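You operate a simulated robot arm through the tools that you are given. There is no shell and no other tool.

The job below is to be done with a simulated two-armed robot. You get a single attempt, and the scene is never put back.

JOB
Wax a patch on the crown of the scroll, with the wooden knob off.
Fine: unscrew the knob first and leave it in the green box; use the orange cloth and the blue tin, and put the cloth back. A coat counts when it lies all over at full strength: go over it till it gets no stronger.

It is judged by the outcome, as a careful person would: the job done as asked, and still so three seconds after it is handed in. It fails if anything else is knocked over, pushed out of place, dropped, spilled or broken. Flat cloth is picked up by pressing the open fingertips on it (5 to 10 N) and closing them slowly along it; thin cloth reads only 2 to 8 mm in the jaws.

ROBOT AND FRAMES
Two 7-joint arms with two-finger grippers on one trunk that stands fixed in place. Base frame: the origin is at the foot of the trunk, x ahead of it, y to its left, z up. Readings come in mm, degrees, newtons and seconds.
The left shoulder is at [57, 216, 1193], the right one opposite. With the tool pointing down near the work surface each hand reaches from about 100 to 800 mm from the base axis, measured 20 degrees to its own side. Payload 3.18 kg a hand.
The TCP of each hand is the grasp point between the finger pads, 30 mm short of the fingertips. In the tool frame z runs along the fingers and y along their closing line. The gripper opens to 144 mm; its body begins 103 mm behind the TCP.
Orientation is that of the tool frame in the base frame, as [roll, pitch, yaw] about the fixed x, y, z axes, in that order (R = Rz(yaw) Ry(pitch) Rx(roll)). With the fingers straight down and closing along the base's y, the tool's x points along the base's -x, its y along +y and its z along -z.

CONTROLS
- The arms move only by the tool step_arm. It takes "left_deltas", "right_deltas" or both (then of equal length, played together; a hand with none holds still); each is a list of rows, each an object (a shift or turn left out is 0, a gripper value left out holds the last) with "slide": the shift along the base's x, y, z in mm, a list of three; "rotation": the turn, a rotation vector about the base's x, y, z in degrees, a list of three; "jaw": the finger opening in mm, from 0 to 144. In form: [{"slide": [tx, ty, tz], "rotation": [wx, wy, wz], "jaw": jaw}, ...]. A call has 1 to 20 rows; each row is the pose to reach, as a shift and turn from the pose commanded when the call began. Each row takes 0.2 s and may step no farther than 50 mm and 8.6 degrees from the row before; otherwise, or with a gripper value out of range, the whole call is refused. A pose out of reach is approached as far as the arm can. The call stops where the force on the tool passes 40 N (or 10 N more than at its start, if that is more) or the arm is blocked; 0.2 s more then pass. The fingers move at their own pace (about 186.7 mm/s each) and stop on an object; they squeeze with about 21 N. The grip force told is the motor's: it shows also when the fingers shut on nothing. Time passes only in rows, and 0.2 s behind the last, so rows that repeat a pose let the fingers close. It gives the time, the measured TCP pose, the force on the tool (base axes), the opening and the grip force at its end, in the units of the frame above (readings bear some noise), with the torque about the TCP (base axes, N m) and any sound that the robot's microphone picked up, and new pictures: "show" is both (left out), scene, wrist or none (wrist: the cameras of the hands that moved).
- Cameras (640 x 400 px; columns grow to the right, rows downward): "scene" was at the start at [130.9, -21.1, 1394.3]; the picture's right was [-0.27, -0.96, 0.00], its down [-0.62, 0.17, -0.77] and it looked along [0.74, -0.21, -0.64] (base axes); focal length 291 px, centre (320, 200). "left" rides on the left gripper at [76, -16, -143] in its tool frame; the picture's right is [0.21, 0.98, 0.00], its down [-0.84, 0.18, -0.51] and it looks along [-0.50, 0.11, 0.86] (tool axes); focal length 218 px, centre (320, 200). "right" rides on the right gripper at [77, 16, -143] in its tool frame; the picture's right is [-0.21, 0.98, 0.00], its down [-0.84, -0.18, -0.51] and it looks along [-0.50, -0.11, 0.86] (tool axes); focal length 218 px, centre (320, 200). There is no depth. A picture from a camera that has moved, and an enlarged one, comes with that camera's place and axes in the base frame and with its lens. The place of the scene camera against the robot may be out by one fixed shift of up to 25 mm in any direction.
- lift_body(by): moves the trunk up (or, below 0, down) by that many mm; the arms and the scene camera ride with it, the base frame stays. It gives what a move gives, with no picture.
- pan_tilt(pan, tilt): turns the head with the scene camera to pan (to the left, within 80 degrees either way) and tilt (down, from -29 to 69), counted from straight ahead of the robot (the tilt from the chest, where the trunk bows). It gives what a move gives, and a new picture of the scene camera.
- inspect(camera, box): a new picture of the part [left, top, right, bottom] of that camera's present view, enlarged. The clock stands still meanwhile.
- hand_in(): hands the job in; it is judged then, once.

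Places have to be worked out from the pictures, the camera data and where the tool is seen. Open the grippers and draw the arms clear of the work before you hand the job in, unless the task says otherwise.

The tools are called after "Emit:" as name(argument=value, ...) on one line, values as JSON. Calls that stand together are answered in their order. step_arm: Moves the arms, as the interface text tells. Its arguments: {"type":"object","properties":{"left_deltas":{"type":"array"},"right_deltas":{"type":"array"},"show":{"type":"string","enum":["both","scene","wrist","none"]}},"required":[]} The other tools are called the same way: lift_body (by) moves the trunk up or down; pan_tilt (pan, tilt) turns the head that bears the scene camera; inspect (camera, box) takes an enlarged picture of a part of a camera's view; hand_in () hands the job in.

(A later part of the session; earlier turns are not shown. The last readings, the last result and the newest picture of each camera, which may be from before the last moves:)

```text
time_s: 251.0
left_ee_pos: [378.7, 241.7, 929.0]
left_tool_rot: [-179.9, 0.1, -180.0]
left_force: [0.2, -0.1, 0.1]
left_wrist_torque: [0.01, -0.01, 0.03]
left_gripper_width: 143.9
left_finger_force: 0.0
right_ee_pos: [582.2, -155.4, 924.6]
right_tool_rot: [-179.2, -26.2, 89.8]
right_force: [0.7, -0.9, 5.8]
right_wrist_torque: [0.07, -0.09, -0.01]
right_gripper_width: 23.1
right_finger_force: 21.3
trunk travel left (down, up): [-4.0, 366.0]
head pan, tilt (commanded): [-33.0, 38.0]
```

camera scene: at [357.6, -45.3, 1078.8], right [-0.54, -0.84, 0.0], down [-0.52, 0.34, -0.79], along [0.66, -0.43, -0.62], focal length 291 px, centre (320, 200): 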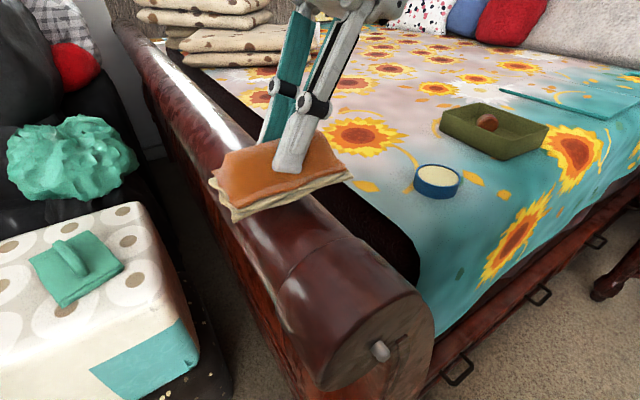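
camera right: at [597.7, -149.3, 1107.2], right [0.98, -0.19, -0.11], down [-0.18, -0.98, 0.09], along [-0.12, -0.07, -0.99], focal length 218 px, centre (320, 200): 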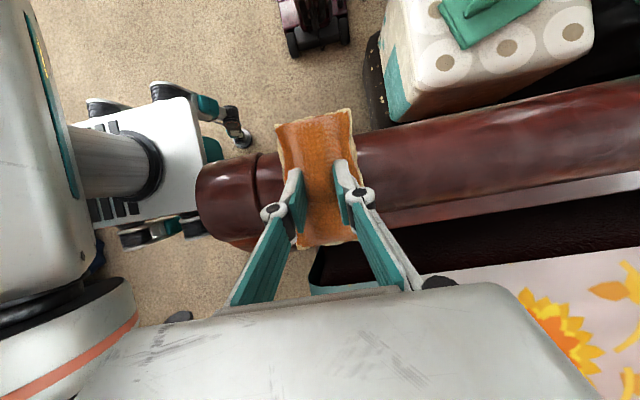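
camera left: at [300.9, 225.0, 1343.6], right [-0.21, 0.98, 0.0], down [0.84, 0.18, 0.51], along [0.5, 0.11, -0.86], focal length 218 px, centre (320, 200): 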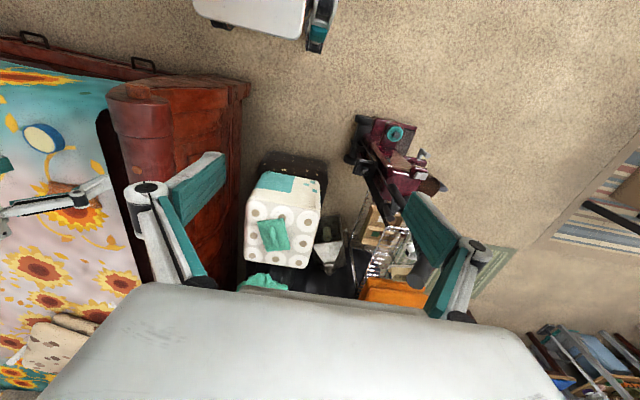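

5.8 N with the contact right under the pad's middle. I wipe: strokes of ±15 mm in x with small shifts in y.

Emit:
step_arm(right_deltas=[{"slide": [5, 0, -0.4], "jaw": 10}, {"slide": [10, 0, -0.4]}, {"slide": [15, 0, -0.4]}, {"slide": [10, 3, -0.4]}, {"slide": [5, 3, -0.4]}, {"slide": [0, 3, -0.4]}, {"slide": [-5, 3, -0.4]}, {"slide": [-10, 3, -0.4]}, {"slide": [-15, 0, -0.4]}, {"slide": [-10, -4, -0.4]}, {"slide": [-5, -6, -0.4]}, {"slide": [0, -6, -0.4]}, {"slide": [5, -6, -0.4]}, {"slide": [10, -6, -0.4]}, {"slide": [15, -3, -0.4]}, {"slide": [10, 0, -0.4]}, {"slide": [5, 0, -0.4]}, {"slide": [0, 0, -0.4]}], show="none")

Emit:
step_arm(right_deltas=[{"slide": [0, 0, 10], "jaw": 10}, {"slide": [0, -15, 25]}, {"slide": [0, -50, 28]}, {"slide": [0, -85, 28]}, {"slide": [0, -115, 28]}], show="both")

Emit:
inspect(camera="scene", box=[260, 180, 308, 210])

```text
time_s: 254.8
left_ee_pos: [378.6, 240.9, 929.1]
left_tool_rot: [-179.8, 0.0, -179.9]
left_force: [0.2, 0.7, 0.9]
left_wrist_torque: [-0.01, 0.02, 0.0]
left_gripper_width: 144.2
left_finger_force: 0.0
right_ee_pos: [582.5, -155.3, 923.5]
right_tool_rot: [-179.3, -26.2, 89.9]
right_force: [4.7, 0.5, 8.7]
right_wrist_torque: [0.07, -0.21, -0.1]
right_gripper_width: 23.2
right_finger_force: 20.9
trunk travel left (down, up): [-4.0, 366.0]
head pan, tilt (commanded): [-33.0, 38.0]
```

```text
time_s: 256.0
left_ee_pos: [378.2, 240.6, 929.1]
left_tool_rot: [-179.9, 0.0, 179.9]
left_force: [0.0, -0.5, 0.4]
left_wrist_torque: [-0.01, -0.01, -0.02]
left_gripper_width: 144.0
left_finger_force: 0.1
right_ee_pos: [584.1, -269.9, 951.1]
right_tool_rot: [-179.3, -26.1, 89.7]
right_force: [-0.2, -0.5, 0.2]
right_wrist_torque: [-0.01, 0.0, -0.01]
right_gripper_width: 23.3
right_finger_force: 20.8
trunk travel left (down, up): [-4.0, 366.0]
head pan, tilt (commanded): [-33.0, 38.0]
camera scene: at [357.5, -45.4, 1079.0], right [-0.55, -0.84, 0.0], down [-0.52, 0.34, -0.79], along [0.66, -0.43, -0.62], focal length 291 px, centre (320, 200)
camera right: at [601.7, -267.1, 1113.4], right [0.98, -0.18, -0.1], down [-0.18, -0.98, 0.09], along [-0.12, -0.06, -0.99], focal length 218 px, centre (320, 200)
```

scene: 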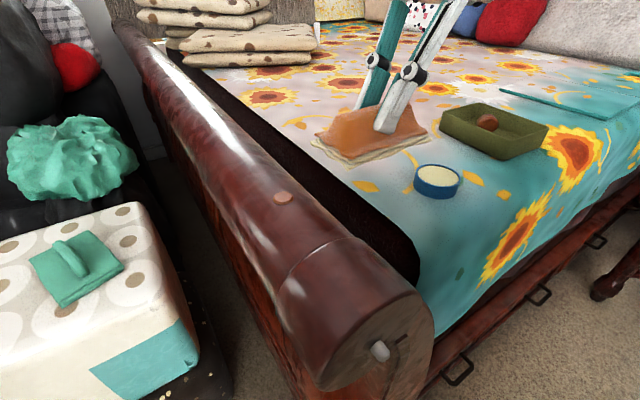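
right: 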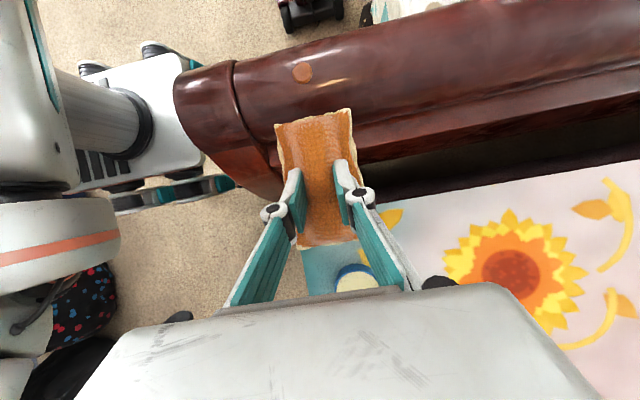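

```text
13.33 times, centred on (284, 195) of scene
camera zoom: at [357.5, -45.4, 1079.0], right [-0.55, -0.84, 0.0], down [-0.52, 0.34, -0.79], along [0.66, -0.43, -0.62], focal length 3881 px, centre (800, 267)
```

zoom: 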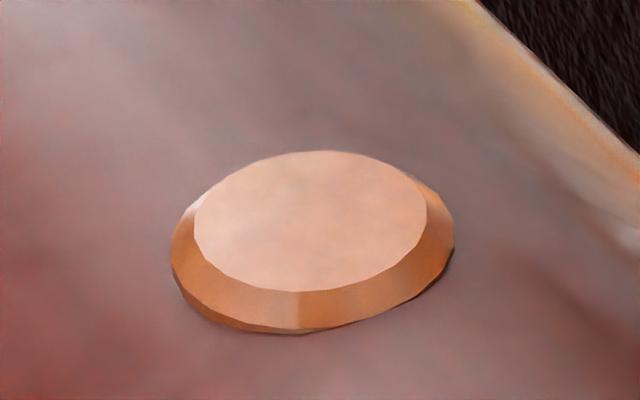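

The disc still shows no change. In the wrist view I notice a pale streak on the roll just beside the disc, so I enlarge that.

Emit:
inspect(camera="right", box=[260, 40, 420, 140])

Emit:
inspect(camera="right", box=[150, 20, 310, 120])

```text
4.00 times, centred on (340, 90) of right
camera zoom: at [601.7, -267.1, 1113.4], right [0.98, -0.18, -0.1], down [-0.18, -0.98, 0.09], along [-0.12, -0.06, -0.99], focal length 873 px, centre (240, 640)
```

zoom: 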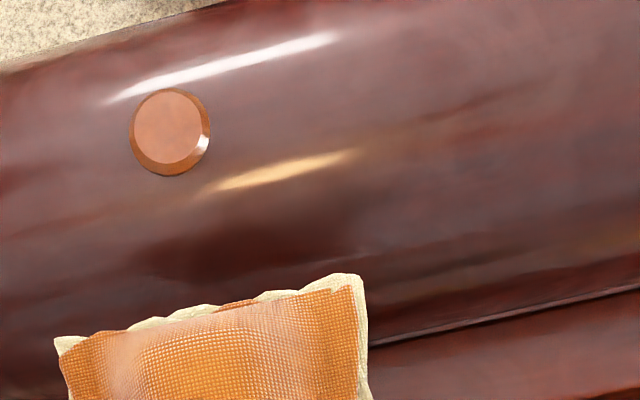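

```text
4.00 times, centred on (230, 70) of right
camera zoom: at [601.7, -267.1, 1113.4], right [0.98, -0.18, -0.1], down [-0.18, -0.98, 0.09], along [-0.12, -0.06, -0.99], focal length 873 px, centre (680, 720)
```

zoom: 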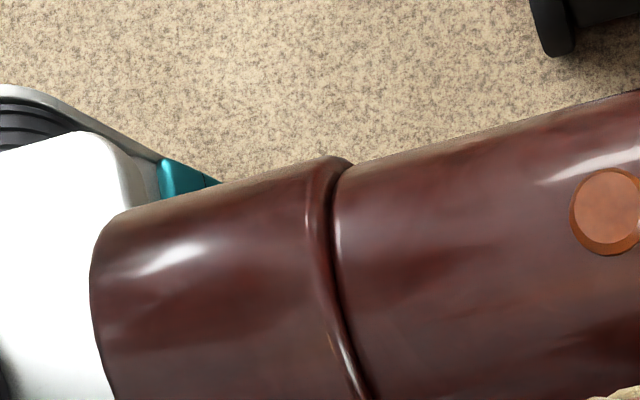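

Those streaks are just light reflections. To learn whether wax is being transferred, I tilt the hand so the scene camera can see the pad's underside.

Emit:
step_arm(right_deltas=[{"slide": [0, -5, 15], "rotation": [8, 0, 0], "jaw": 10}, {"slide": [0, -10, 30], "rotation": [16, 0, 0]}, {"slide": [0, -15, 45], "rotation": [24, 0, 0]}, {"slide": [0, -20, 60], "rotation": [32, 0, 0]}, {"slide": [0, -20, 75], "rotation": [40, 0, 0]}, {"slide": [0, -20, 85], "rotation": [48, 0, 0]}], show="scene")

```text
time_s: 257.4
left_ee_pos: [379.7, 240.5, 929.1]
left_tool_rot: [-179.8, 0.0, 180.0]
left_force: [1.1, -0.8, 0.2]
left_wrist_torque: [-0.02, 0.04, 0.02]
left_gripper_width: 143.9
left_finger_force: 0.0
right_ee_pos: [582.0, -291.2, 1036.3]
right_tool_rot: [-178.2, -74.2, 88.8]
right_force: [0.1, 0.3, -1.0]
right_wrist_torque: [-0.03, -0.03, 0.0]
right_gripper_width: 23.5
right_finger_force: 21.1
trunk travel left (down, up): [-4.0, 366.0]
head pan, tilt (commanded): [-33.0, 38.0]
camera scene: at [357.7, -45.5, 1078.8], right [-0.55, -0.84, 0.0], down [-0.52, 0.34, -0.79], along [0.66, -0.43, -0.62], focal length 291 px, centre (320, 200)
```

scene: 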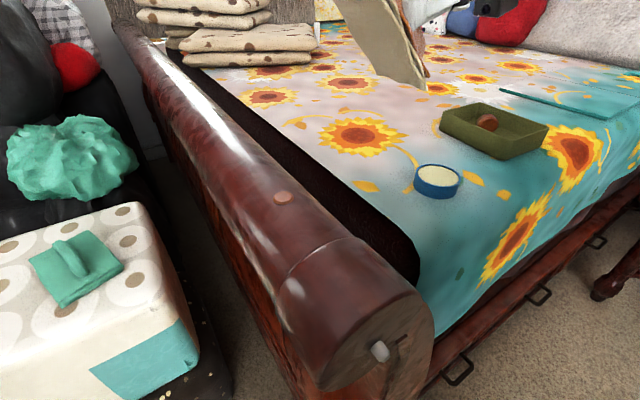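

The pad is tilted into view but too high. I lower the hand so its underside is in frame.

Emit:
step_arm(right_deltas=[{"slide": [10, -10, -25], "jaw": 10}, {"slide": [20, -20, -50]}, {"slide": [30, -30, -75]}, {"slide": [35, -35, -95]}], show="scene")

Emit:
inspect(camera="scene", box=[300, 0, 500, 150])

```text
time_s: 258.4
left_ee_pos: [378.9, 241.1, 928.7]
left_tool_rot: [-179.9, 0.0, -179.9]
left_force: [-0.1, 0.4, 0.1]
left_wrist_torque: [0.01, 0.02, 0.0]
left_gripper_width: 144.1
left_finger_force: 0.1
right_ee_pos: [619.3, -326.0, 942.1]
right_tool_rot: [-178.4, -74.1, 89.1]
right_force: [0.4, -0.2, -1.3]
right_wrist_torque: [-0.05, -0.01, 0.02]
right_gripper_width: 23.3
right_finger_force: 20.4
trunk travel left (down, up): [-4.0, 366.0]
head pan, tilt (commanded): [-33.0, 38.0]
camera scene: at [357.7, -45.5, 1078.8], right [-0.55, -0.84, 0.0], down [-0.52, 0.34, -0.79], along [0.66, -0.43, -0.62], focal length 291 px, centre (320, 200)
```

scene: 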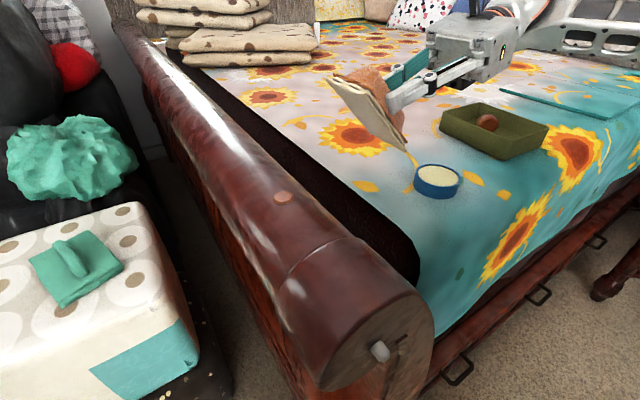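

```text
2.67 times, centred on (400, 75) of scene
camera zoom: at [357.7, -45.5, 1078.8], right [-0.55, -0.84, 0.0], down [-0.52, 0.34, -0.79], along [0.66, -0.43, -0.62], focal length 776 px, centre (107, 533)
```

zoom: 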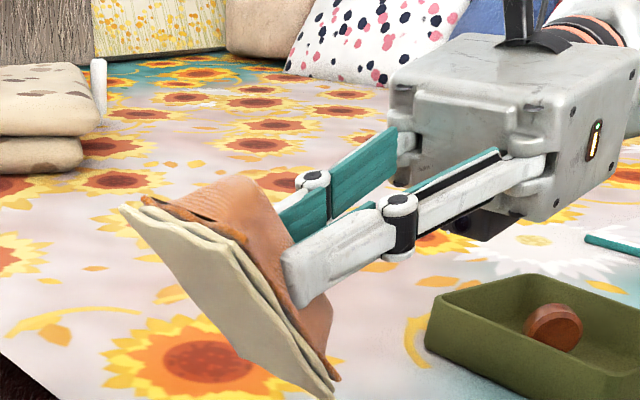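

The underside is evenly cream with no worn spot, so the pad is well loaded. I'll run a clean test on the bare crown beyond the disc: first a reference zoom of the roll around x≈640, then many strokes there with the pad's middle on the crown, then the same zoom again.

Emit:
inspect(camera="scene", box=[233, 150, 297, 190])

Emit:
step_arm(right_deltas=[{"slide": [0, 0, 15], "rotation": [-8, 0, 0], "jaw": 10}, {"slide": [3, 10, 22], "rotation": [-16, 0, 0]}, {"slide": [7, 30, 22], "rotation": [-24, 0, 0]}, {"slide": [11, 60, 20], "rotation": [-32, 0, 0]}, {"slide": [15, 90, 15], "rotation": [-40, 0, 0]}, {"slide": [18, 120, 10], "rotation": [-48, 0, 0]}, {"slide": [21, 150, 5], "rotation": [-48, 0, 0]}, {"slide": [22, 172, 2], "rotation": [-48, 0, 0]}], show="both")

```text
10.00 times, centred on (265, 170) of scene
camera zoom: at [357.7, -45.5, 1078.8], right [-0.55, -0.84, 0.0], down [-0.52, 0.34, -0.79], along [0.66, -0.43, -0.62], focal length 2911 px, centre (870, 500)
```

zoom: 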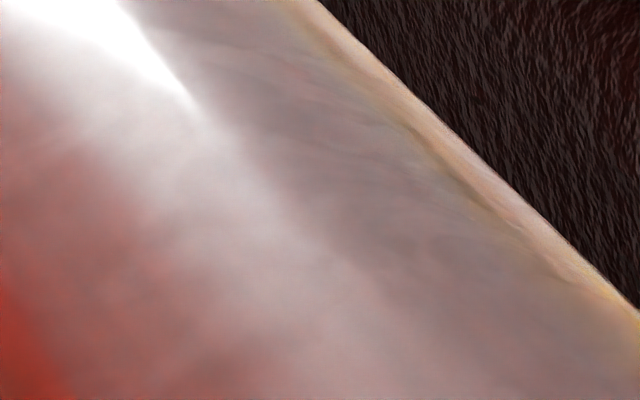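

```text
time_s: 260.2
left_ee_pos: [379.2, 239.8, 929.3]
left_tool_rot: [-179.8, -0.1, -179.9]
left_force: [0.5, -0.3, 0.1]
left_wrist_torque: [0.02, 0.02, 0.02]
left_gripper_width: 144.1
left_finger_force: 0.0
right_ee_pos: [638.0, -153.1, 945.1]
right_tool_rot: [-179.1, -26.2, 89.6]
right_force: [0.4, -0.3, -0.4]
right_wrist_torque: [0.0, 0.03, -0.05]
right_gripper_width: 23.2
right_finger_force: 20.8
trunk travel left (down, up): [-4.0, 366.0]
head pan, tilt (commanded): [-33.0, 38.0]
camera scene: at [357.7, -45.7, 1078.8], right [-0.55, -0.84, 0.0], down [-0.52, 0.34, -0.79], along [0.66, -0.43, -0.62], focal length 291 px, centre (320, 200)
camera right: at [657.4, -150.0, 1107.2], right [0.98, -0.19, -0.11], down [-0.18, -0.98, 0.09], along [-0.12, -0.07, -0.99], focal length 218 px, centre (320, 200)
```

scene: 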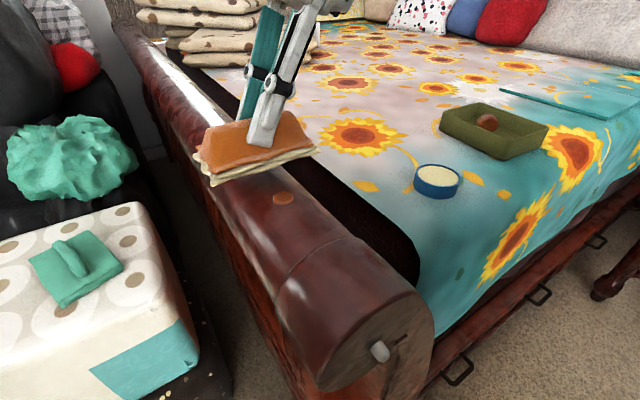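
right: 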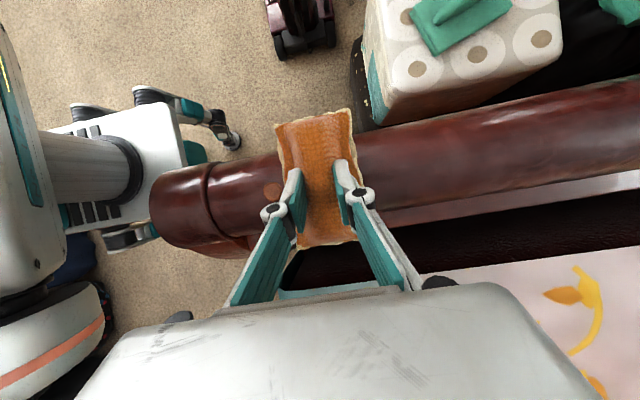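

In reach at (638,-153,945), with the pad clear of the disc. I lower to contact on the bare crown.

Emit:
step_arm(right_deltas=[{"slide": [4, 0, -8], "jaw": 10}, {"slide": [4, 0, -15]}, {"slide": [4, 0, -19]}, {"slide": [4, 0, -21]}, {"slide": [4, 0, -22.5]}], show="none")

```text
time_s: 261.4
left_ee_pos: [378.9, 240.7, 928.8]
left_tool_rot: [-179.9, 0.1, -179.9]
left_force: [-0.3, -0.2, 0.3]
left_wrist_torque: [0.0, -0.02, 0.0]
left_gripper_width: 144.1
left_finger_force: 0.1
right_ee_pos: [642.3, -153.1, 923.1]
right_tool_rot: [-179.3, -26.3, 89.8]
right_force: [-1.1, -0.4, 7.4]
right_wrist_torque: [0.05, -0.2, 0.0]
right_gripper_width: 23.4
right_finger_force: 20.7
trunk travel left (down, up): [-4.0, 366.0]
head pan, tilt (commanded): [-33.0, 38.0]
```

7.4 N on the bare crown. I make a dense set of strokes, then lift off to compare.

Emit:
step_arm(right_deltas=[{"slide": [6, 0, -0.3], "jaw": 10}, {"slide": [12, 0, -0.3]}, {"slide": [6, 3, -0.3]}, {"slide": [0, 6, -0.3]}, {"slide": [-4, 3, -0.3]}, {"slide": [0, 0, -0.3]}, {"slide": [6, -3, -0.3]}, {"slide": [12, -6, -0.3]}, {"slide": [6, -9, -0.3]}, {"slide": [0, -6, -0.3]}, {"slide": [-4, -3, -0.3]}, {"slide": [0, 0, -0.3]}, {"slide": [6, 3, -0.3]}, {"slide": [12, 3, -0.3]}, {"slide": [6, 0, -0.3]}, {"slide": [0, -3, -0.3]}, {"slide": [-4, -3, -0.3]}, {"slide": [0, 0, -0.3]}], show="none")

Emit:
step_arm(right_deltas=[{"slide": [0, 0, 10], "jaw": 10}, {"slide": [0, -15, 25]}, {"slide": [0, -50, 28]}, {"slide": [0, -85, 28]}, {"slide": [0, -115, 28]}], show="both")

Emit:
inspect(camera="scene", box=[233, 150, 297, 190])

Emit:
inspect(camera="right", box=[200, 30, 440, 180])

```text
time_s: 265.2
left_ee_pos: [378.0, 240.9, 928.5]
left_tool_rot: [-180.0, 0.0, 179.9]
left_force: [0.7, 0.0, -0.4]
left_wrist_torque: [-0.01, 0.0, 0.0]
left_gripper_width: 144.2
left_finger_force: 0.0
right_ee_pos: [640.3, -153.1, 922.2]
right_tool_rot: [-179.1, -26.1, 89.7]
right_force: [-3.2, -5.8, 20.0]
right_wrist_torque: [-0.13, -0.03, 0.03]
right_gripper_width: 22.9
right_finger_force: 20.9
trunk travel left (down, up): [-4.0, 366.0]
head pan, tilt (commanded): [-33.0, 38.0]
```

```text
time_s: 266.4
left_ee_pos: [378.6, 240.6, 928.6]
left_tool_rot: [-179.9, -0.1, -180.0]
left_force: [-0.4, -0.8, 0.0]
left_wrist_torque: [0.01, 0.02, 0.03]
left_gripper_width: 143.9
left_finger_force: 0.0
right_ee_pos: [643.2, -268.1, 948.3]
right_tool_rot: [-179.1, -26.2, 89.7]
right_force: [-0.2, -1.5, 0.9]
right_wrist_torque: [-0.03, 0.0, -0.02]
right_gripper_width: 23.2
right_finger_force: 21.2
trunk travel left (down, up): [-4.0, 366.0]
head pan, tilt (commanded): [-33.0, 38.0]
camera scene: at [357.6, -45.4, 1078.9], right [-0.55, -0.84, 0.0], down [-0.52, 0.34, -0.79], along [0.66, -0.43, -0.62], focal length 291 px, centre (320, 200)
camera right: at [661.3, -263.9, 1110.0], right [0.98, -0.18, -0.11], down [-0.18, -0.98, 0.09], along [-0.12, -0.07, -0.99], focal length 218 px, centre (320, 200)
```

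scene: 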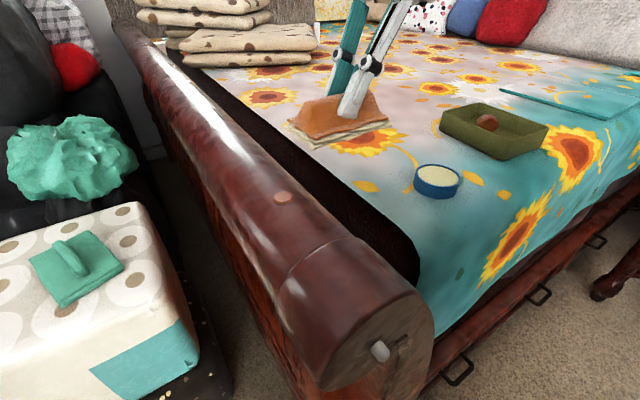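
right: 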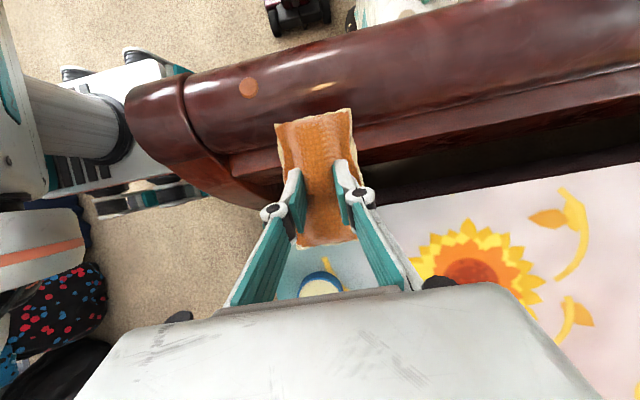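

```text
10.00 times, centred on (265, 170) of scene
camera zoom: at [357.6, -45.4, 1078.9], right [-0.55, -0.84, 0.0], down [-0.52, 0.34, -0.79], along [0.66, -0.43, -0.62], focal length 2911 px, centre (870, 500)
```

zoom: 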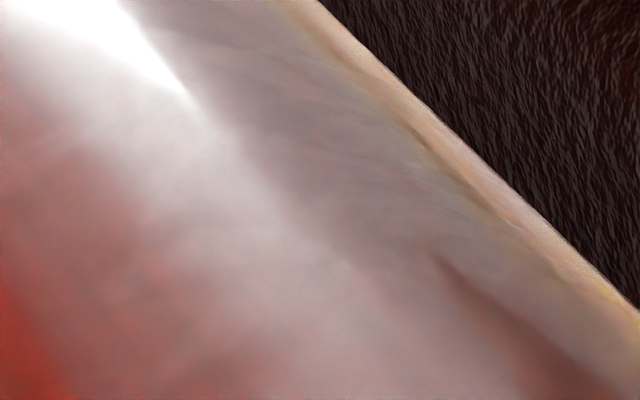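

```text
2.67 times, centred on (320, 105) of right
camera zoom: at [661.3, -263.9, 1110.0], right [0.98, -0.18, -0.11], down [-0.18, -0.98, 0.09], along [-0.12, -0.07, -0.99], focal length 582 px, centre (320, 453)
```

zoom: 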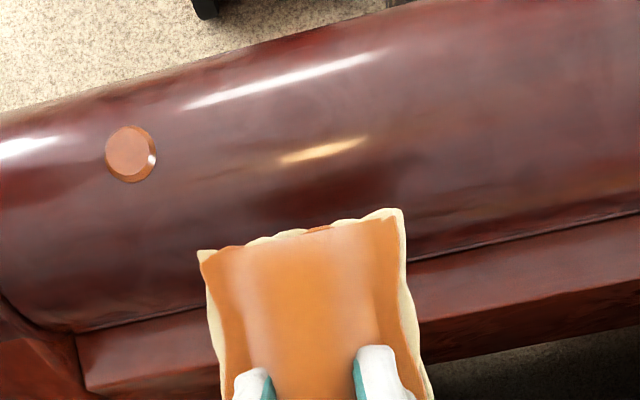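

There is still no visible film on the bare roll. I go back to the exact starting viewpoint to compare the disc once more, since it has had far more strokes now.

Emit:
step_arm(right_deltas=[{"slide": [-35, -15, 0], "jaw": 10}, {"slide": [-70, -30, 0]}, {"slide": [-105, -50, 0]}, {"slide": [-140, -70, 0]}, {"slide": [-170, -85, 0]}, {"slide": [-195, -95, 0]}], show="none")

Emit:
lift_body(by=270)

Emit:
pan_tilt(pan=-15.5, tilt=39.9)

Emit:
inspect(camera="scene", box=[304, 225, 336, 245])

Emit:
inspect(camera="scene", box=[260, 220, 420, 320])

```text
time_s: 267.8
left_ee_pos: [378.7, 239.4, 927.7]
left_tool_rot: [-179.8, 0.0, -180.0]
left_force: [0.0, -0.2, 0.4]
left_wrist_torque: [0.01, 0.03, 0.0]
left_gripper_width: 143.8
left_finger_force: 0.0
right_ee_pos: [445.4, -365.2, 947.4]
right_tool_rot: [-179.1, -26.2, 89.6]
right_force: [0.1, -0.4, 0.9]
right_wrist_torque: [0.03, 0.02, 0.02]
right_gripper_width: 23.0
right_finger_force: 20.7
trunk travel left (down, up): [-4.0, 366.0]
head pan, tilt (commanded): [-33.0, 38.0]
```

```text
time_s: 270.5
left_ee_pos: [379.1, 239.0, 1198.3]
left_tool_rot: [-179.9, 0.1, 180.0]
left_force: [0.6, -0.8, 0.8]
left_wrist_torque: [0.01, 0.01, 0.01]
left_gripper_width: 143.9
left_finger_force: 0.2
right_ee_pos: [448.7, -363.6, 1219.0]
right_tool_rot: [-179.1, -26.2, 89.7]
right_force: [0.5, 0.6, 0.0]
right_wrist_torque: [0.05, 0.01, -0.03]
right_gripper_width: 23.5
right_finger_force: 21.1
trunk travel left (down, up): [-274.0, 96.0]
head pan, tilt (commanded): [-33.0, 38.0]
```

```text
time_s: 271.3
left_ee_pos: [378.9, 240.8, 1200.0]
left_tool_rot: [-179.9, 0.0, 179.9]
left_force: [0.0, 0.0, 0.5]
left_wrist_torque: [-0.01, -0.03, 0.01]
left_gripper_width: 144.0
left_finger_force: 0.0
right_ee_pos: [448.1, -364.2, 1218.3]
right_tool_rot: [-179.2, -26.2, 89.7]
right_force: [0.7, 0.1, 0.8]
right_wrist_torque: [-0.01, -0.03, 0.0]
right_gripper_width: 23.2
right_finger_force: 20.9
trunk travel left (down, up): [-274.0, 96.0]
head pan, tilt (commanded): [-15.5, 39.9]
camera scene: at [131.0, -21.1, 1394.3], right [-0.27, -0.96, 0.0], down [-0.62, 0.17, -0.77], along [0.74, -0.21, -0.64], focal length 291 px, centre (320, 200)
```

scene: 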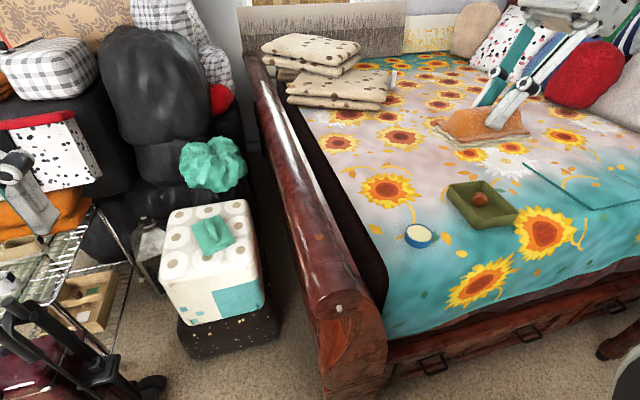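

```text
16.00 times, centred on (320, 235) of scene
camera zoom: at [131.0, -21.1, 1394.3], right [-0.27, -0.96, 0.0], down [-0.62, 0.17, -0.77], along [0.74, -0.21, -0.64], focal length 4658 px, centre (320, -360)
```

zoom: 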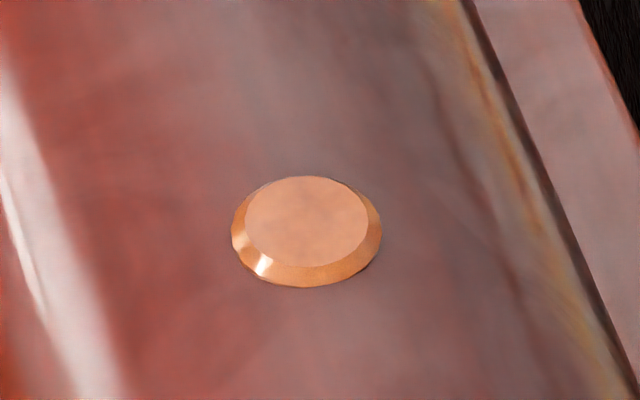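

```text
4.00 times, centred on (340, 270) of scene
camera zoom: at [131.0, -21.1, 1394.3], right [-0.27, -0.96, 0.0], down [-0.62, 0.17, -0.77], along [0.74, -0.21, -0.64], focal length 1164 px, centre (240, -80)
```

zoom: 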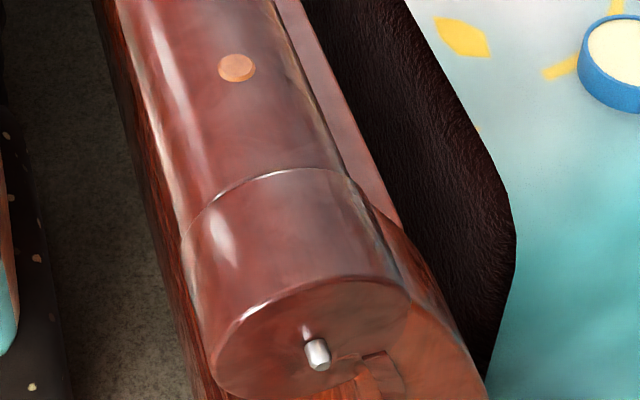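

The disc is exactly as at the start, mottling included, so the wax has not reached it. The pad bows when pinched: its middle is pulled up and it rides on its long edges, so with my short strokes (edges at x≈545 and 619) the disc under the middle was never really rubbed. I go back down and stroke wide enough for the pad's edges to pass over the disc.

Emit:
pan_tilt(pan=-33, tilt=38)

Emit:
lift_body(by=-270)

Emit:
step_arm(right_deltas=[{"slide": [30, 20, 5], "jaw": 10}, {"slide": [60, 50, 5]}, {"slide": [90, 85, 5]}, {"slide": [120, 120, 5]}, {"slide": [145, 155, 5]}, {"slide": [160, 185, 3]}, {"slide": [167, 205, 0]}, {"slide": [167, 211, -8]}], show="both")

Emit:
inspect(camera="scene", box=[180, 90, 340, 220])

```text
time_s: 272.1
left_ee_pos: [379.7, 239.8, 1198.2]
left_tool_rot: [-180.0, 0.0, 179.9]
left_force: [-0.5, -0.6, 0.7]
left_wrist_torque: [0.0, -0.03, 0.0]
left_gripper_width: 144.0
left_finger_force: 0.0
right_ee_pos: [448.8, -362.6, 1218.4]
right_tool_rot: [-179.2, -26.3, 89.7]
right_force: [0.8, 0.3, -1.1]
right_wrist_torque: [0.03, 0.02, -0.02]
right_gripper_width: 23.3
right_finger_force: 21.1
trunk travel left (down, up): [-274.0, 96.0]
head pan, tilt (commanded): [-33.0, 38.0]
camera scene: at [121.4, -45.2, 1397.1], right [-0.54, -0.84, 0.0], down [-0.52, 0.34, -0.79], along [0.66, -0.43, -0.62], focal length 291 px, centre (320, 200)
```

scene: 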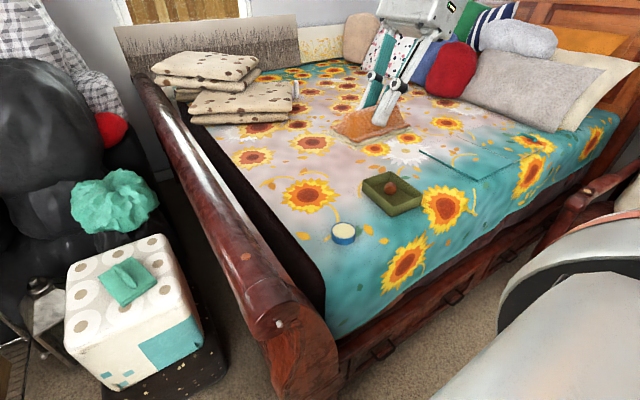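

```text
time_s: 274.9
left_ee_pos: [379.0, 240.7, 929.2]
left_tool_rot: [-179.9, 0.1, -179.9]
left_force: [0.8, -0.4, -1.0]
left_wrist_torque: [0.01, -0.03, 0.0]
left_gripper_width: 144.1
left_finger_force: 0.0
right_ee_pos: [447.6, -363.0, 949.9]
right_tool_rot: [-179.1, -26.2, 89.7]
right_force: [-0.8, 0.9, 0.2]
right_wrist_torque: [0.0, -0.05, 0.0]
right_gripper_width: 23.1
right_finger_force: 20.8
trunk travel left (down, up): [-4.0, 366.0]
head pan, tilt (commanded): [-33.0, 38.0]
```

```text
time_s: 276.7
left_ee_pos: [378.5, 241.2, 928.6]
left_tool_rot: [-179.9, 0.1, -180.0]
left_force: [-0.2, 0.2, -0.4]
left_wrist_torque: [-0.01, 0.01, 0.01]
left_gripper_width: 144.2
left_finger_force: 0.0
right_ee_pos: [614.8, -150.6, 943.7]
right_tool_rot: [-179.1, -26.2, 89.6]
right_force: [0.2, 0.2, -0.5]
right_wrist_torque: [-0.04, -0.02, 0.01]
right_gripper_width: 23.1
right_finger_force: 21.0
trunk travel left (down, up): [-4.0, 366.0]
head pan, tilt (commanded): [-33.0, 38.0]
camera scene: at [357.7, -45.2, 1078.9], right [-0.54, -0.84, 0.0], down [-0.52, 0.34, -0.79], along [0.66, -0.43, -0.62], focal length 291 px, centre (320, 200)
camera right: at [633.3, -146.3, 1105.5], right [0.98, -0.19, -0.11], down [-0.18, -0.98, 0.09], along [-0.12, -0.07, -0.99], focal length 218 px, centre (320, 200)
```

scene: 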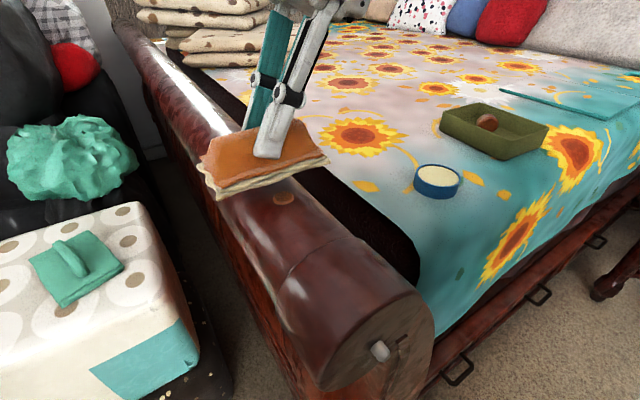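
right: 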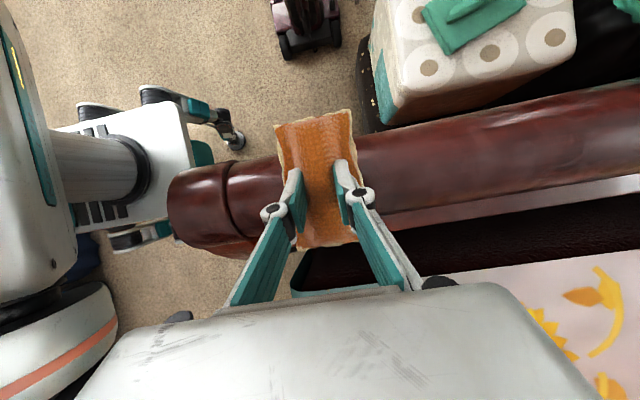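

```text
3.08 times, centred on (260, 155) of scene
camera zoom: at [357.7, -45.2, 1078.9], right [-0.54, -0.84, 0.0], down [-0.52, 0.34, -0.79], along [0.66, -0.43, -0.62], focal length 896 px, centre (505, 338)
```

zoom: 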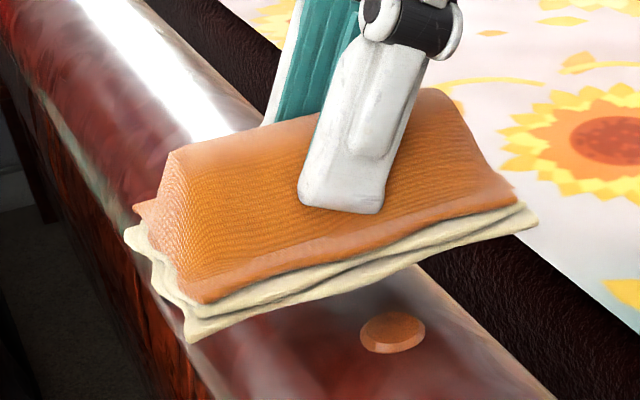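

The pad's near edge now sits just above the disc. I lower to light contact here.

Emit:
step_arm(right_deltas=[{"slide": [10, -3, -8], "jaw": 10}, {"slide": [18, -3, -14]}, {"slide": [20, -3, -18]}, {"slide": [20, -3, -20]}, {"slide": [20, -3, -21]}], show="none")

```text
time_s: 277.9
left_ee_pos: [378.8, 240.8, 929.7]
left_tool_rot: [-179.9, 0.0, -180.0]
left_force: [-0.6, -0.2, 0.3]
left_wrist_torque: [0.01, 0.01, 0.0]
left_gripper_width: 144.0
left_finger_force: 0.1
right_ee_pos: [634.6, -154.6, 922.1]
right_tool_rot: [-179.4, -26.4, 89.8]
right_force: [0.6, 0.3, 7.8]
right_wrist_torque: [0.09, -0.26, 0.04]
right_gripper_width: 22.8
right_finger_force: 21.1
trunk travel left (down, up): [-4.0, 366.0]
head pan, tilt (commanded): [-33.0, 38.0]
```

The torque shows the contact is at the pad's far (+x) edge, so the pad isn't quite level and the disc was indeed being missed. I tip the hand a few degrees so the near (-x) edge is lowest and put that edge on the disc.

Emit:
step_arm(right_deltas=[{"slide": [0, 0, 5], "jaw": 10}, {"slide": [-8, 0, 7], "rotation": [0, -2.5, 0]}, {"slide": [-16, 0, 7], "rotation": [0, -5, 0]}, {"slide": [-24, 0, 7], "rotation": [0, -5, 0]}, {"slide": [-24, 0, 5], "rotation": [0, -5, 0]}, {"slide": [-24, 0, 4], "rotation": [0, -5, 0]}], show="none")

Emit:
inspect(camera="scene", box=[200, 110, 340, 220])

```text
time_s: 279.3
left_ee_pos: [378.5, 241.2, 929.3]
left_tool_rot: [-179.9, 0.0, 179.9]
left_force: [-0.1, -0.2, 0.1]
left_wrist_torque: [0.01, 0.01, -0.01]
left_gripper_width: 144.1
left_finger_force: 0.2
right_ee_pos: [611.5, -154.7, 925.7]
right_tool_rot: [175.1, -26.2, 92.2]
right_force: [-0.5, 0.8, 8.1]
right_wrist_torque: [0.08, 0.28, -0.02]
right_gripper_width: 23.0
right_finger_force: 20.8
trunk travel left (down, up): [-4.0, 366.0]
head pan, tilt (commanded): [-33.0, 38.0]
```

```text
3.64 times, centred on (270, 165) of scene
camera zoom: at [356.9, -45.2, 1079.4], right [-0.55, -0.84, 0.0], down [-0.52, 0.34, -0.79], along [0.66, -0.43, -0.62], focal length 1058 px, centre (502, 327)
```

zoom: 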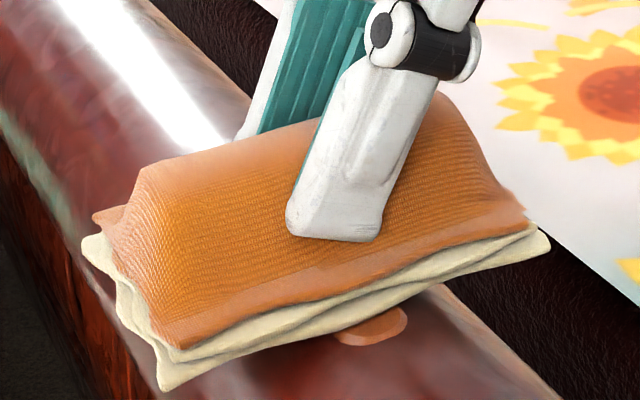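

Now the contact is at the pad's near edge, right on the disc (8 N, 34 mm to -x). I stroke back and forth across it.

Emit:
step_arm(right_deltas=[{"slide": [-4, 0, 0], "jaw": 10}, {"slide": [-8, 0, 0]}, {"slide": [-12, 0, 0]}, {"slide": [-8, 2, 0]}, {"slide": [-4, 4, 0]}, {"slide": [0, 4, 0]}, {"slide": [4, 4, 0]}, {"slide": [8, 2, 0]}, {"slide": [4, 0, 0]}, {"slide": [0, -3, 0]}, {"slide": [-4, -6, 0]}, {"slide": [-8, -8, 0]}, {"slide": [-12, -6, 0]}, {"slide": [-8, -3, 0]}, {"slide": [-4, 0, 0]}, {"slide": [0, 0, 0]}, {"slide": [4, 0, 0]}, {"slide": [0, 0, 0]}], show="none")

Emit:
step_arm(right_deltas=[{"slide": [0, 0, 10], "jaw": 10}, {"slide": [0, -15, 25]}, {"slide": [0, -50, 25]}, {"slide": [0, -85, 25]}, {"slide": [0, -110, 25]}], show="none")

Emit:
inspect(camera="scene", box=[260, 180, 308, 210])

Emit:
inspect(camera="scene", box=[190, 120, 400, 280])

```text
time_s: 283.1
left_ee_pos: [379.5, 240.9, 928.0]
left_tool_rot: [-179.9, 0.1, 180.0]
left_force: [-0.1, 0.1, 0.9]
left_wrist_torque: [0.01, 0.03, -0.02]
left_gripper_width: 144.0
left_finger_force: 0.1
right_ee_pos: [612.3, -156.2, 924.0]
right_tool_rot: [175.2, -26.1, 92.2]
right_force: [4.5, 0.7, 8.8]
right_wrist_torque: [0.09, 0.1, -0.06]
right_gripper_width: 23.4
right_finger_force: 20.9
trunk travel left (down, up): [-4.0, 366.0]
head pan, tilt (commanded): [-33.0, 38.0]
```

```text
time_s: 284.3
left_ee_pos: [377.4, 239.9, 928.3]
left_tool_rot: [-179.9, 0.0, -179.9]
left_force: [0.7, -0.5, -0.1]
left_wrist_torque: [0.01, 0.02, 0.02]
left_gripper_width: 144.1
left_finger_force: 0.1
right_ee_pos: [609.8, -264.6, 947.4]
right_tool_rot: [175.3, -26.1, 92.3]
right_force: [0.2, 0.3, -1.3]
right_wrist_torque: [0.0, 0.02, -0.01]
right_gripper_width: 23.2
right_finger_force: 20.5
trunk travel left (down, up): [-4.0, 366.0]
head pan, tilt (commanded): [-33.0, 38.0]
```

```text
13.33 times, centred on (284, 195) of scene
camera zoom: at [357.5, -45.4, 1078.9], right [-0.55, -0.84, 0.0], down [-0.52, 0.34, -0.79], along [0.66, -0.43, -0.62], focal length 3881 px, centre (800, 267)
```

zoom: 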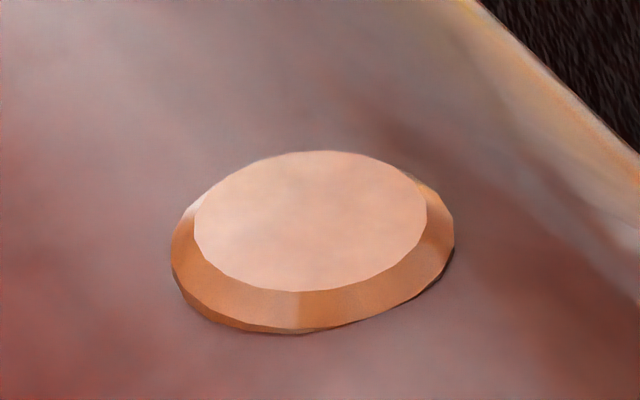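

```text
2.50 times, centred on (295, 200) of scene
camera zoom: at [357.5, -45.4, 1078.9], right [-0.55, -0.84, 0.0], down [-0.52, 0.34, -0.79], along [0.66, -0.43, -0.62], focal length 728 px, centre (382, 200)
```

zoom: 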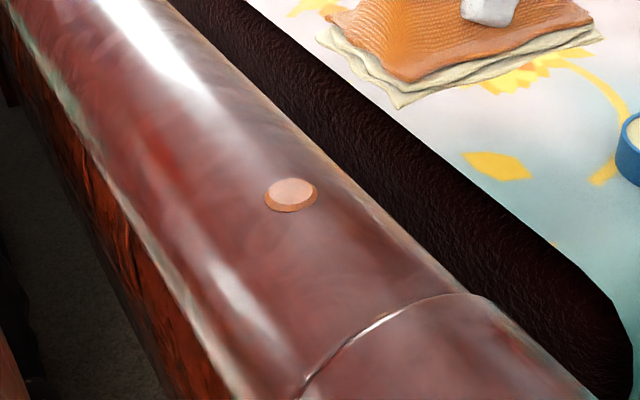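

Even the edge passing over the disc leaves it unchanged, so the disc is simply not what takes the wax. The stretch of crown between the disc and the end block (x≈515–565) has not been touched at all, because the disc and the step hold the pad up. With the pad tipped as it is, its low near edge can rub there, so I try that next.

Emit:
step_arm(right_deltas=[{"slide": [-8, 35, 2], "jaw": 10}, {"slide": [-16, 70, 0]}, {"slide": [-24, 100, -4]}, {"slide": [-26, 109, -10]}, {"slide": [-26, 109, -17]}, {"slide": [-26, 109, -21]}], show="none")

```text
time_s: 285.7
left_ee_pos: [379.1, 240.4, 929.1]
left_tool_rot: [-179.9, 0.1, -180.0]
left_force: [-0.5, -0.4, 0.2]
left_wrist_torque: [-0.01, -0.01, -0.02]
left_gripper_width: 144.2
left_finger_force: 0.1
right_ee_pos: [583.7, -157.0, 926.6]
right_tool_rot: [175.3, -26.0, 92.3]
right_force: [-0.1, 0.5, 0.0]
right_wrist_torque: [-0.01, 0.0, -0.02]
right_gripper_width: 23.3
right_finger_force: 20.7
trunk travel left (down, up): [-4.0, 366.0]
head pan, tilt (commanded): [-33.0, 38.0]
```

Just above contact at (584,-157,926.6). I lower 1 mm at a time to touch with the near edge.

Emit:
step_arm(right_deltas=[{"slide": [0, 2, -1], "jaw": 10}, {"slide": [0, 2, -2]}, {"slide": [0, 2, -3]}, {"slide": [0, 2, -3.5]}], show="none")

```text
time_s: 286.7
left_ee_pos: [377.6, 240.3, 929.0]
left_tool_rot: [-179.9, 0.0, 180.0]
left_force: [0.1, -0.5, -0.1]
left_wrist_torque: [-0.02, 0.02, 0.02]
left_gripper_width: 144.2
left_finger_force: 0.1
right_ee_pos: [586.4, -154.7, 925.5]
right_tool_rot: [175.2, -26.1, 92.2]
right_force: [0.0, 1.5, 1.7]
right_wrist_torque: [0.07, 0.08, -0.01]
right_gripper_width: 23.1
right_finger_force: 20.9
trunk travel left (down, up): [-4.0, 366.0]
head pan, tilt (commanded): [-33.0, 38.0]
```

Light contact at the near edge (x≈548). I press a little more and sweep along x toward the end block and back.

Emit:
step_arm(right_deltas=[{"slide": [0, 0, -1], "jaw": 10}, {"slide": [-5, 0, -1]}, {"slide": [-10, 0, -1]}, {"slide": [-15, 2, -1]}, {"slide": [-20, 4, -1]}, {"slide": [-25, 4, -1]}, {"slide": [-20, 2, -1]}, {"slide": [-15, 0, -1]}, {"slide": [-10, -2, -1]}, {"slide": [-5, -4, -1]}, {"slide": [0, -4, -1]}, {"slide": [-5, -2, -1]}, {"slide": [-10, 0, -1]}, {"slide": [-15, 0, -1]}, {"slide": [-20, 0, -1]}, {"slide": [-25, 0, -1]}, {"slide": [-20, 0, -1]}, {"slide": [-15, 0, -1]}, {"slide": [-10, 0, -1]}], show="none")

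Emit:
step_arm(right_deltas=[{"slide": [0, 0, 10], "jaw": 10}, {"slide": [5, -15, 25]}, {"slide": [15, -50, 25]}, {"slide": [25, -85, 25]}, {"slide": [35, -110, 25]}], show="none")

Emit:
inspect(camera="scene", box=[250, 170, 378, 260])

Emit:
inspect(camera="right", box=[170, 20, 430, 180])

```text
time_s: 290.7
left_ee_pos: [378.8, 240.2, 929.8]
left_tool_rot: [-180.0, 0.0, -179.9]
left_force: [-0.2, 0.0, -0.6]
left_wrist_torque: [0.04, 0.0, 0.0]
left_gripper_width: 144.1
left_finger_force: 0.0
right_ee_pos: [575.3, -153.6, 921.5]
right_tool_rot: [175.4, -26.0, 92.1]
right_force: [-0.4, 0.9, 2.2]
right_wrist_torque: [0.04, 0.08, 0.0]
right_gripper_width: 23.1
right_finger_force: 20.9
trunk travel left (down, up): [-4.0, 366.0]
head pan, tilt (commanded): [-33.0, 38.0]
```

```text
time_s: 291.9
left_ee_pos: [379.5, 239.7, 928.7]
left_tool_rot: [-179.9, 0.0, 179.9]
left_force: [-0.5, -0.6, -0.8]
left_wrist_torque: [0.02, 0.0, -0.01]
left_gripper_width: 144.1
left_finger_force: 0.0
right_ee_pos: [611.5, -262.3, 946.8]
right_tool_rot: [175.2, -26.1, 92.3]
right_force: [-0.4, 0.3, 1.0]
right_wrist_torque: [0.02, -0.01, 0.0]
right_gripper_width: 23.3
right_finger_force: 21.3
trunk travel left (down, up): [-4.0, 366.0]
head pan, tilt (commanded): [-33.0, 38.0]
```

```text
4.44 times, centred on (314, 215) of scene
camera zoom: at [357.6, -45.4, 1078.8], right [-0.55, -0.84, 0.0], down [-0.52, 0.34, -0.79], along [0.66, -0.43, -0.62], focal length 1294 px, centre (347, 133)
```

zoom: 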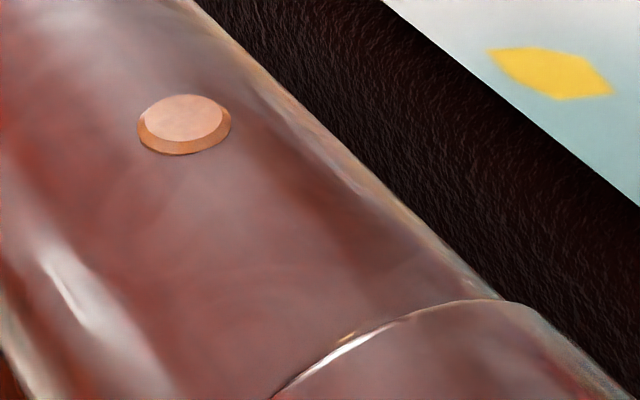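

```text
2.46 times, centred on (300, 100) of right
camera zoom: at [615.2, -259.1, 1109.3], right [0.98, -0.19, -0.02], down [-0.18, -0.98, 0.07], along [-0.03, -0.07, -1.0], focal length 537 px, centre (369, 446)
```

zoom: 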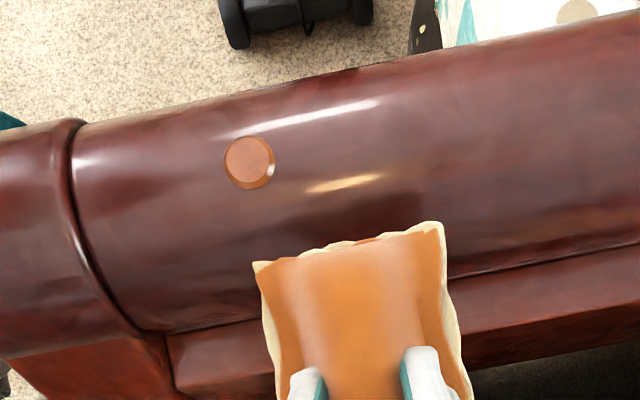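

Still nothing. Looking back at my earlier try on the end block, the torque shows only the pad's far edge touched, on the raised moulding ring at x≈505; the block's own crown (x≈435–495) was never rubbed. I level the pad and go there, overhanging the front so the ring is cleared.

Emit:
step_arm(right_deltas=[{"slide": [-25, 15, 3], "rotation": [0, 2, 0], "jaw": 10}, {"slide": [-55, 30, 5], "rotation": [0, 4, 0]}, {"slide": [-85, 50, 5], "rotation": [0, 4.5, 0]}, {"slide": [-115, 70, 5], "rotation": [0, 4.5, 0]}, {"slide": [-140, 90, 3], "rotation": [0, 4.5, 0]}, {"slide": [-157, 108, 0], "rotation": [0, 4.5, 0]}], show="both")

Emit:
inspect(camera="scene", box=[240, 150, 460, 310])

```text
time_s: 293.3
left_ee_pos: [379.6, 239.8, 929.2]
left_tool_rot: [-179.9, 0.0, 180.0]
left_force: [-0.6, 0.1, -0.3]
left_wrist_torque: [0.02, 0.01, -0.01]
left_gripper_width: 144.2
left_finger_force: 0.0
right_ee_pos: [453.3, -156.0, 947.1]
right_tool_rot: [-179.7, -26.2, 89.9]
right_force: [-0.1, -0.2, 0.4]
right_wrist_torque: [0.01, 0.0, 0.02]
right_gripper_width: 23.2
right_finger_force: 20.8
trunk travel left (down, up): [-4.0, 366.0]
head pan, tilt (commanded): [-33.0, 38.0]
camera scene: at [357.4, -45.3, 1079.0], right [-0.55, -0.84, 0.0], down [-0.52, 0.34, -0.79], along [0.66, -0.43, -0.62], focal length 291 px, centre (320, 200)
camera right: at [470.2, -153.3, 1108.0], right [0.98, -0.19, -0.1], down [-0.18, -0.98, 0.08], along [-0.11, -0.07, -0.99], focal length 218 px, centre (320, 200)
```

scene: 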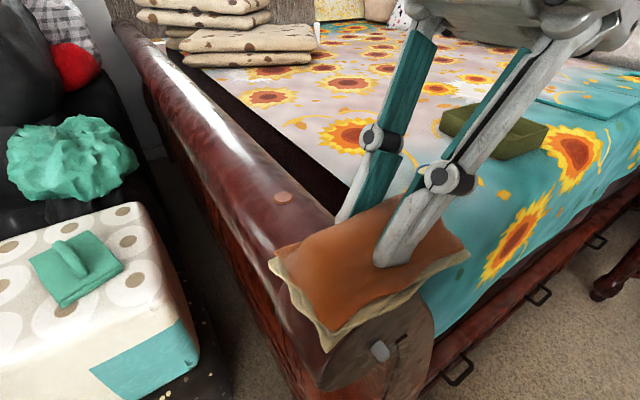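
right: 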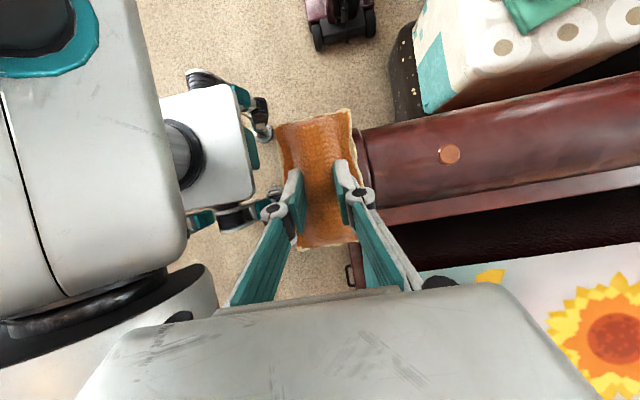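

```text
2.50 times, centred on (350, 230) of scene
camera zoom: at [357.4, -45.3, 1079.0], right [-0.55, -0.84, 0.0], down [-0.52, 0.34, -0.79], along [0.66, -0.43, -0.62], focal length 728 px, centre (245, 125)
```

zoom: 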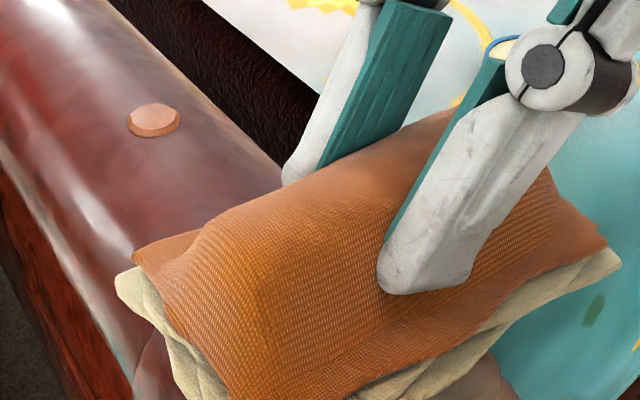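

The pad is level above the end block, clear of the ring. I lower to contact.

Emit:
step_arm(right_deltas=[{"slide": [0, 1, -8], "jaw": 10}, {"slide": [0, 2, -14]}, {"slide": [0, 2, -18]}, {"slide": [0, 2, -19.5]}, {"slide": [0, 2, -21]}], show="none")

```text
time_s: 294.5
left_ee_pos: [378.3, 240.9, 927.9]
left_tool_rot: [-179.9, 0.0, -180.0]
left_force: [0.4, 0.4, -0.3]
left_wrist_torque: [0.04, 0.01, -0.01]
left_gripper_width: 143.7
left_finger_force: 0.0
right_ee_pos: [453.3, -153.4, 926.7]
right_tool_rot: [-179.7, -26.2, 90.0]
right_force: [0.1, -0.1, 0.0]
right_wrist_torque: [0.0, 0.01, -0.01]
right_gripper_width: 22.9
right_finger_force: 21.0
trunk travel left (down, up): [-4.0, 366.0]
head pan, tilt (commanded): [-33.0, 38.0]
```

No contact yet at z=926.7. I continue in 1 mm steps.

Emit:
step_arm(right_deltas=[{"slide": [0, 0, -1], "jaw": 10}, {"slide": [0, 0, -2]}, {"slide": [0, 0, -3]}, {"slide": [0, 0, -3]}], show="none")

```text
time_s: 295.5
left_ee_pos: [378.2, 241.0, 928.8]
left_tool_rot: [-179.9, 0.0, -179.9]
left_force: [0.9, 0.4, 0.1]
left_wrist_torque: [0.03, 0.03, -0.01]
left_gripper_width: 144.0
left_finger_force: 0.0
right_ee_pos: [453.5, -154.1, 925.7]
right_tool_rot: [-179.8, -26.1, 89.9]
right_force: [-1.5, -0.7, 4.6]
right_wrist_torque: [-0.03, -0.13, -0.04]
right_gripper_width: 23.4
right_finger_force: 20.8
trunk travel left (down, up): [-4.0, 366.0]
head pan, tilt (commanded): [-33.0, 38.0]
```

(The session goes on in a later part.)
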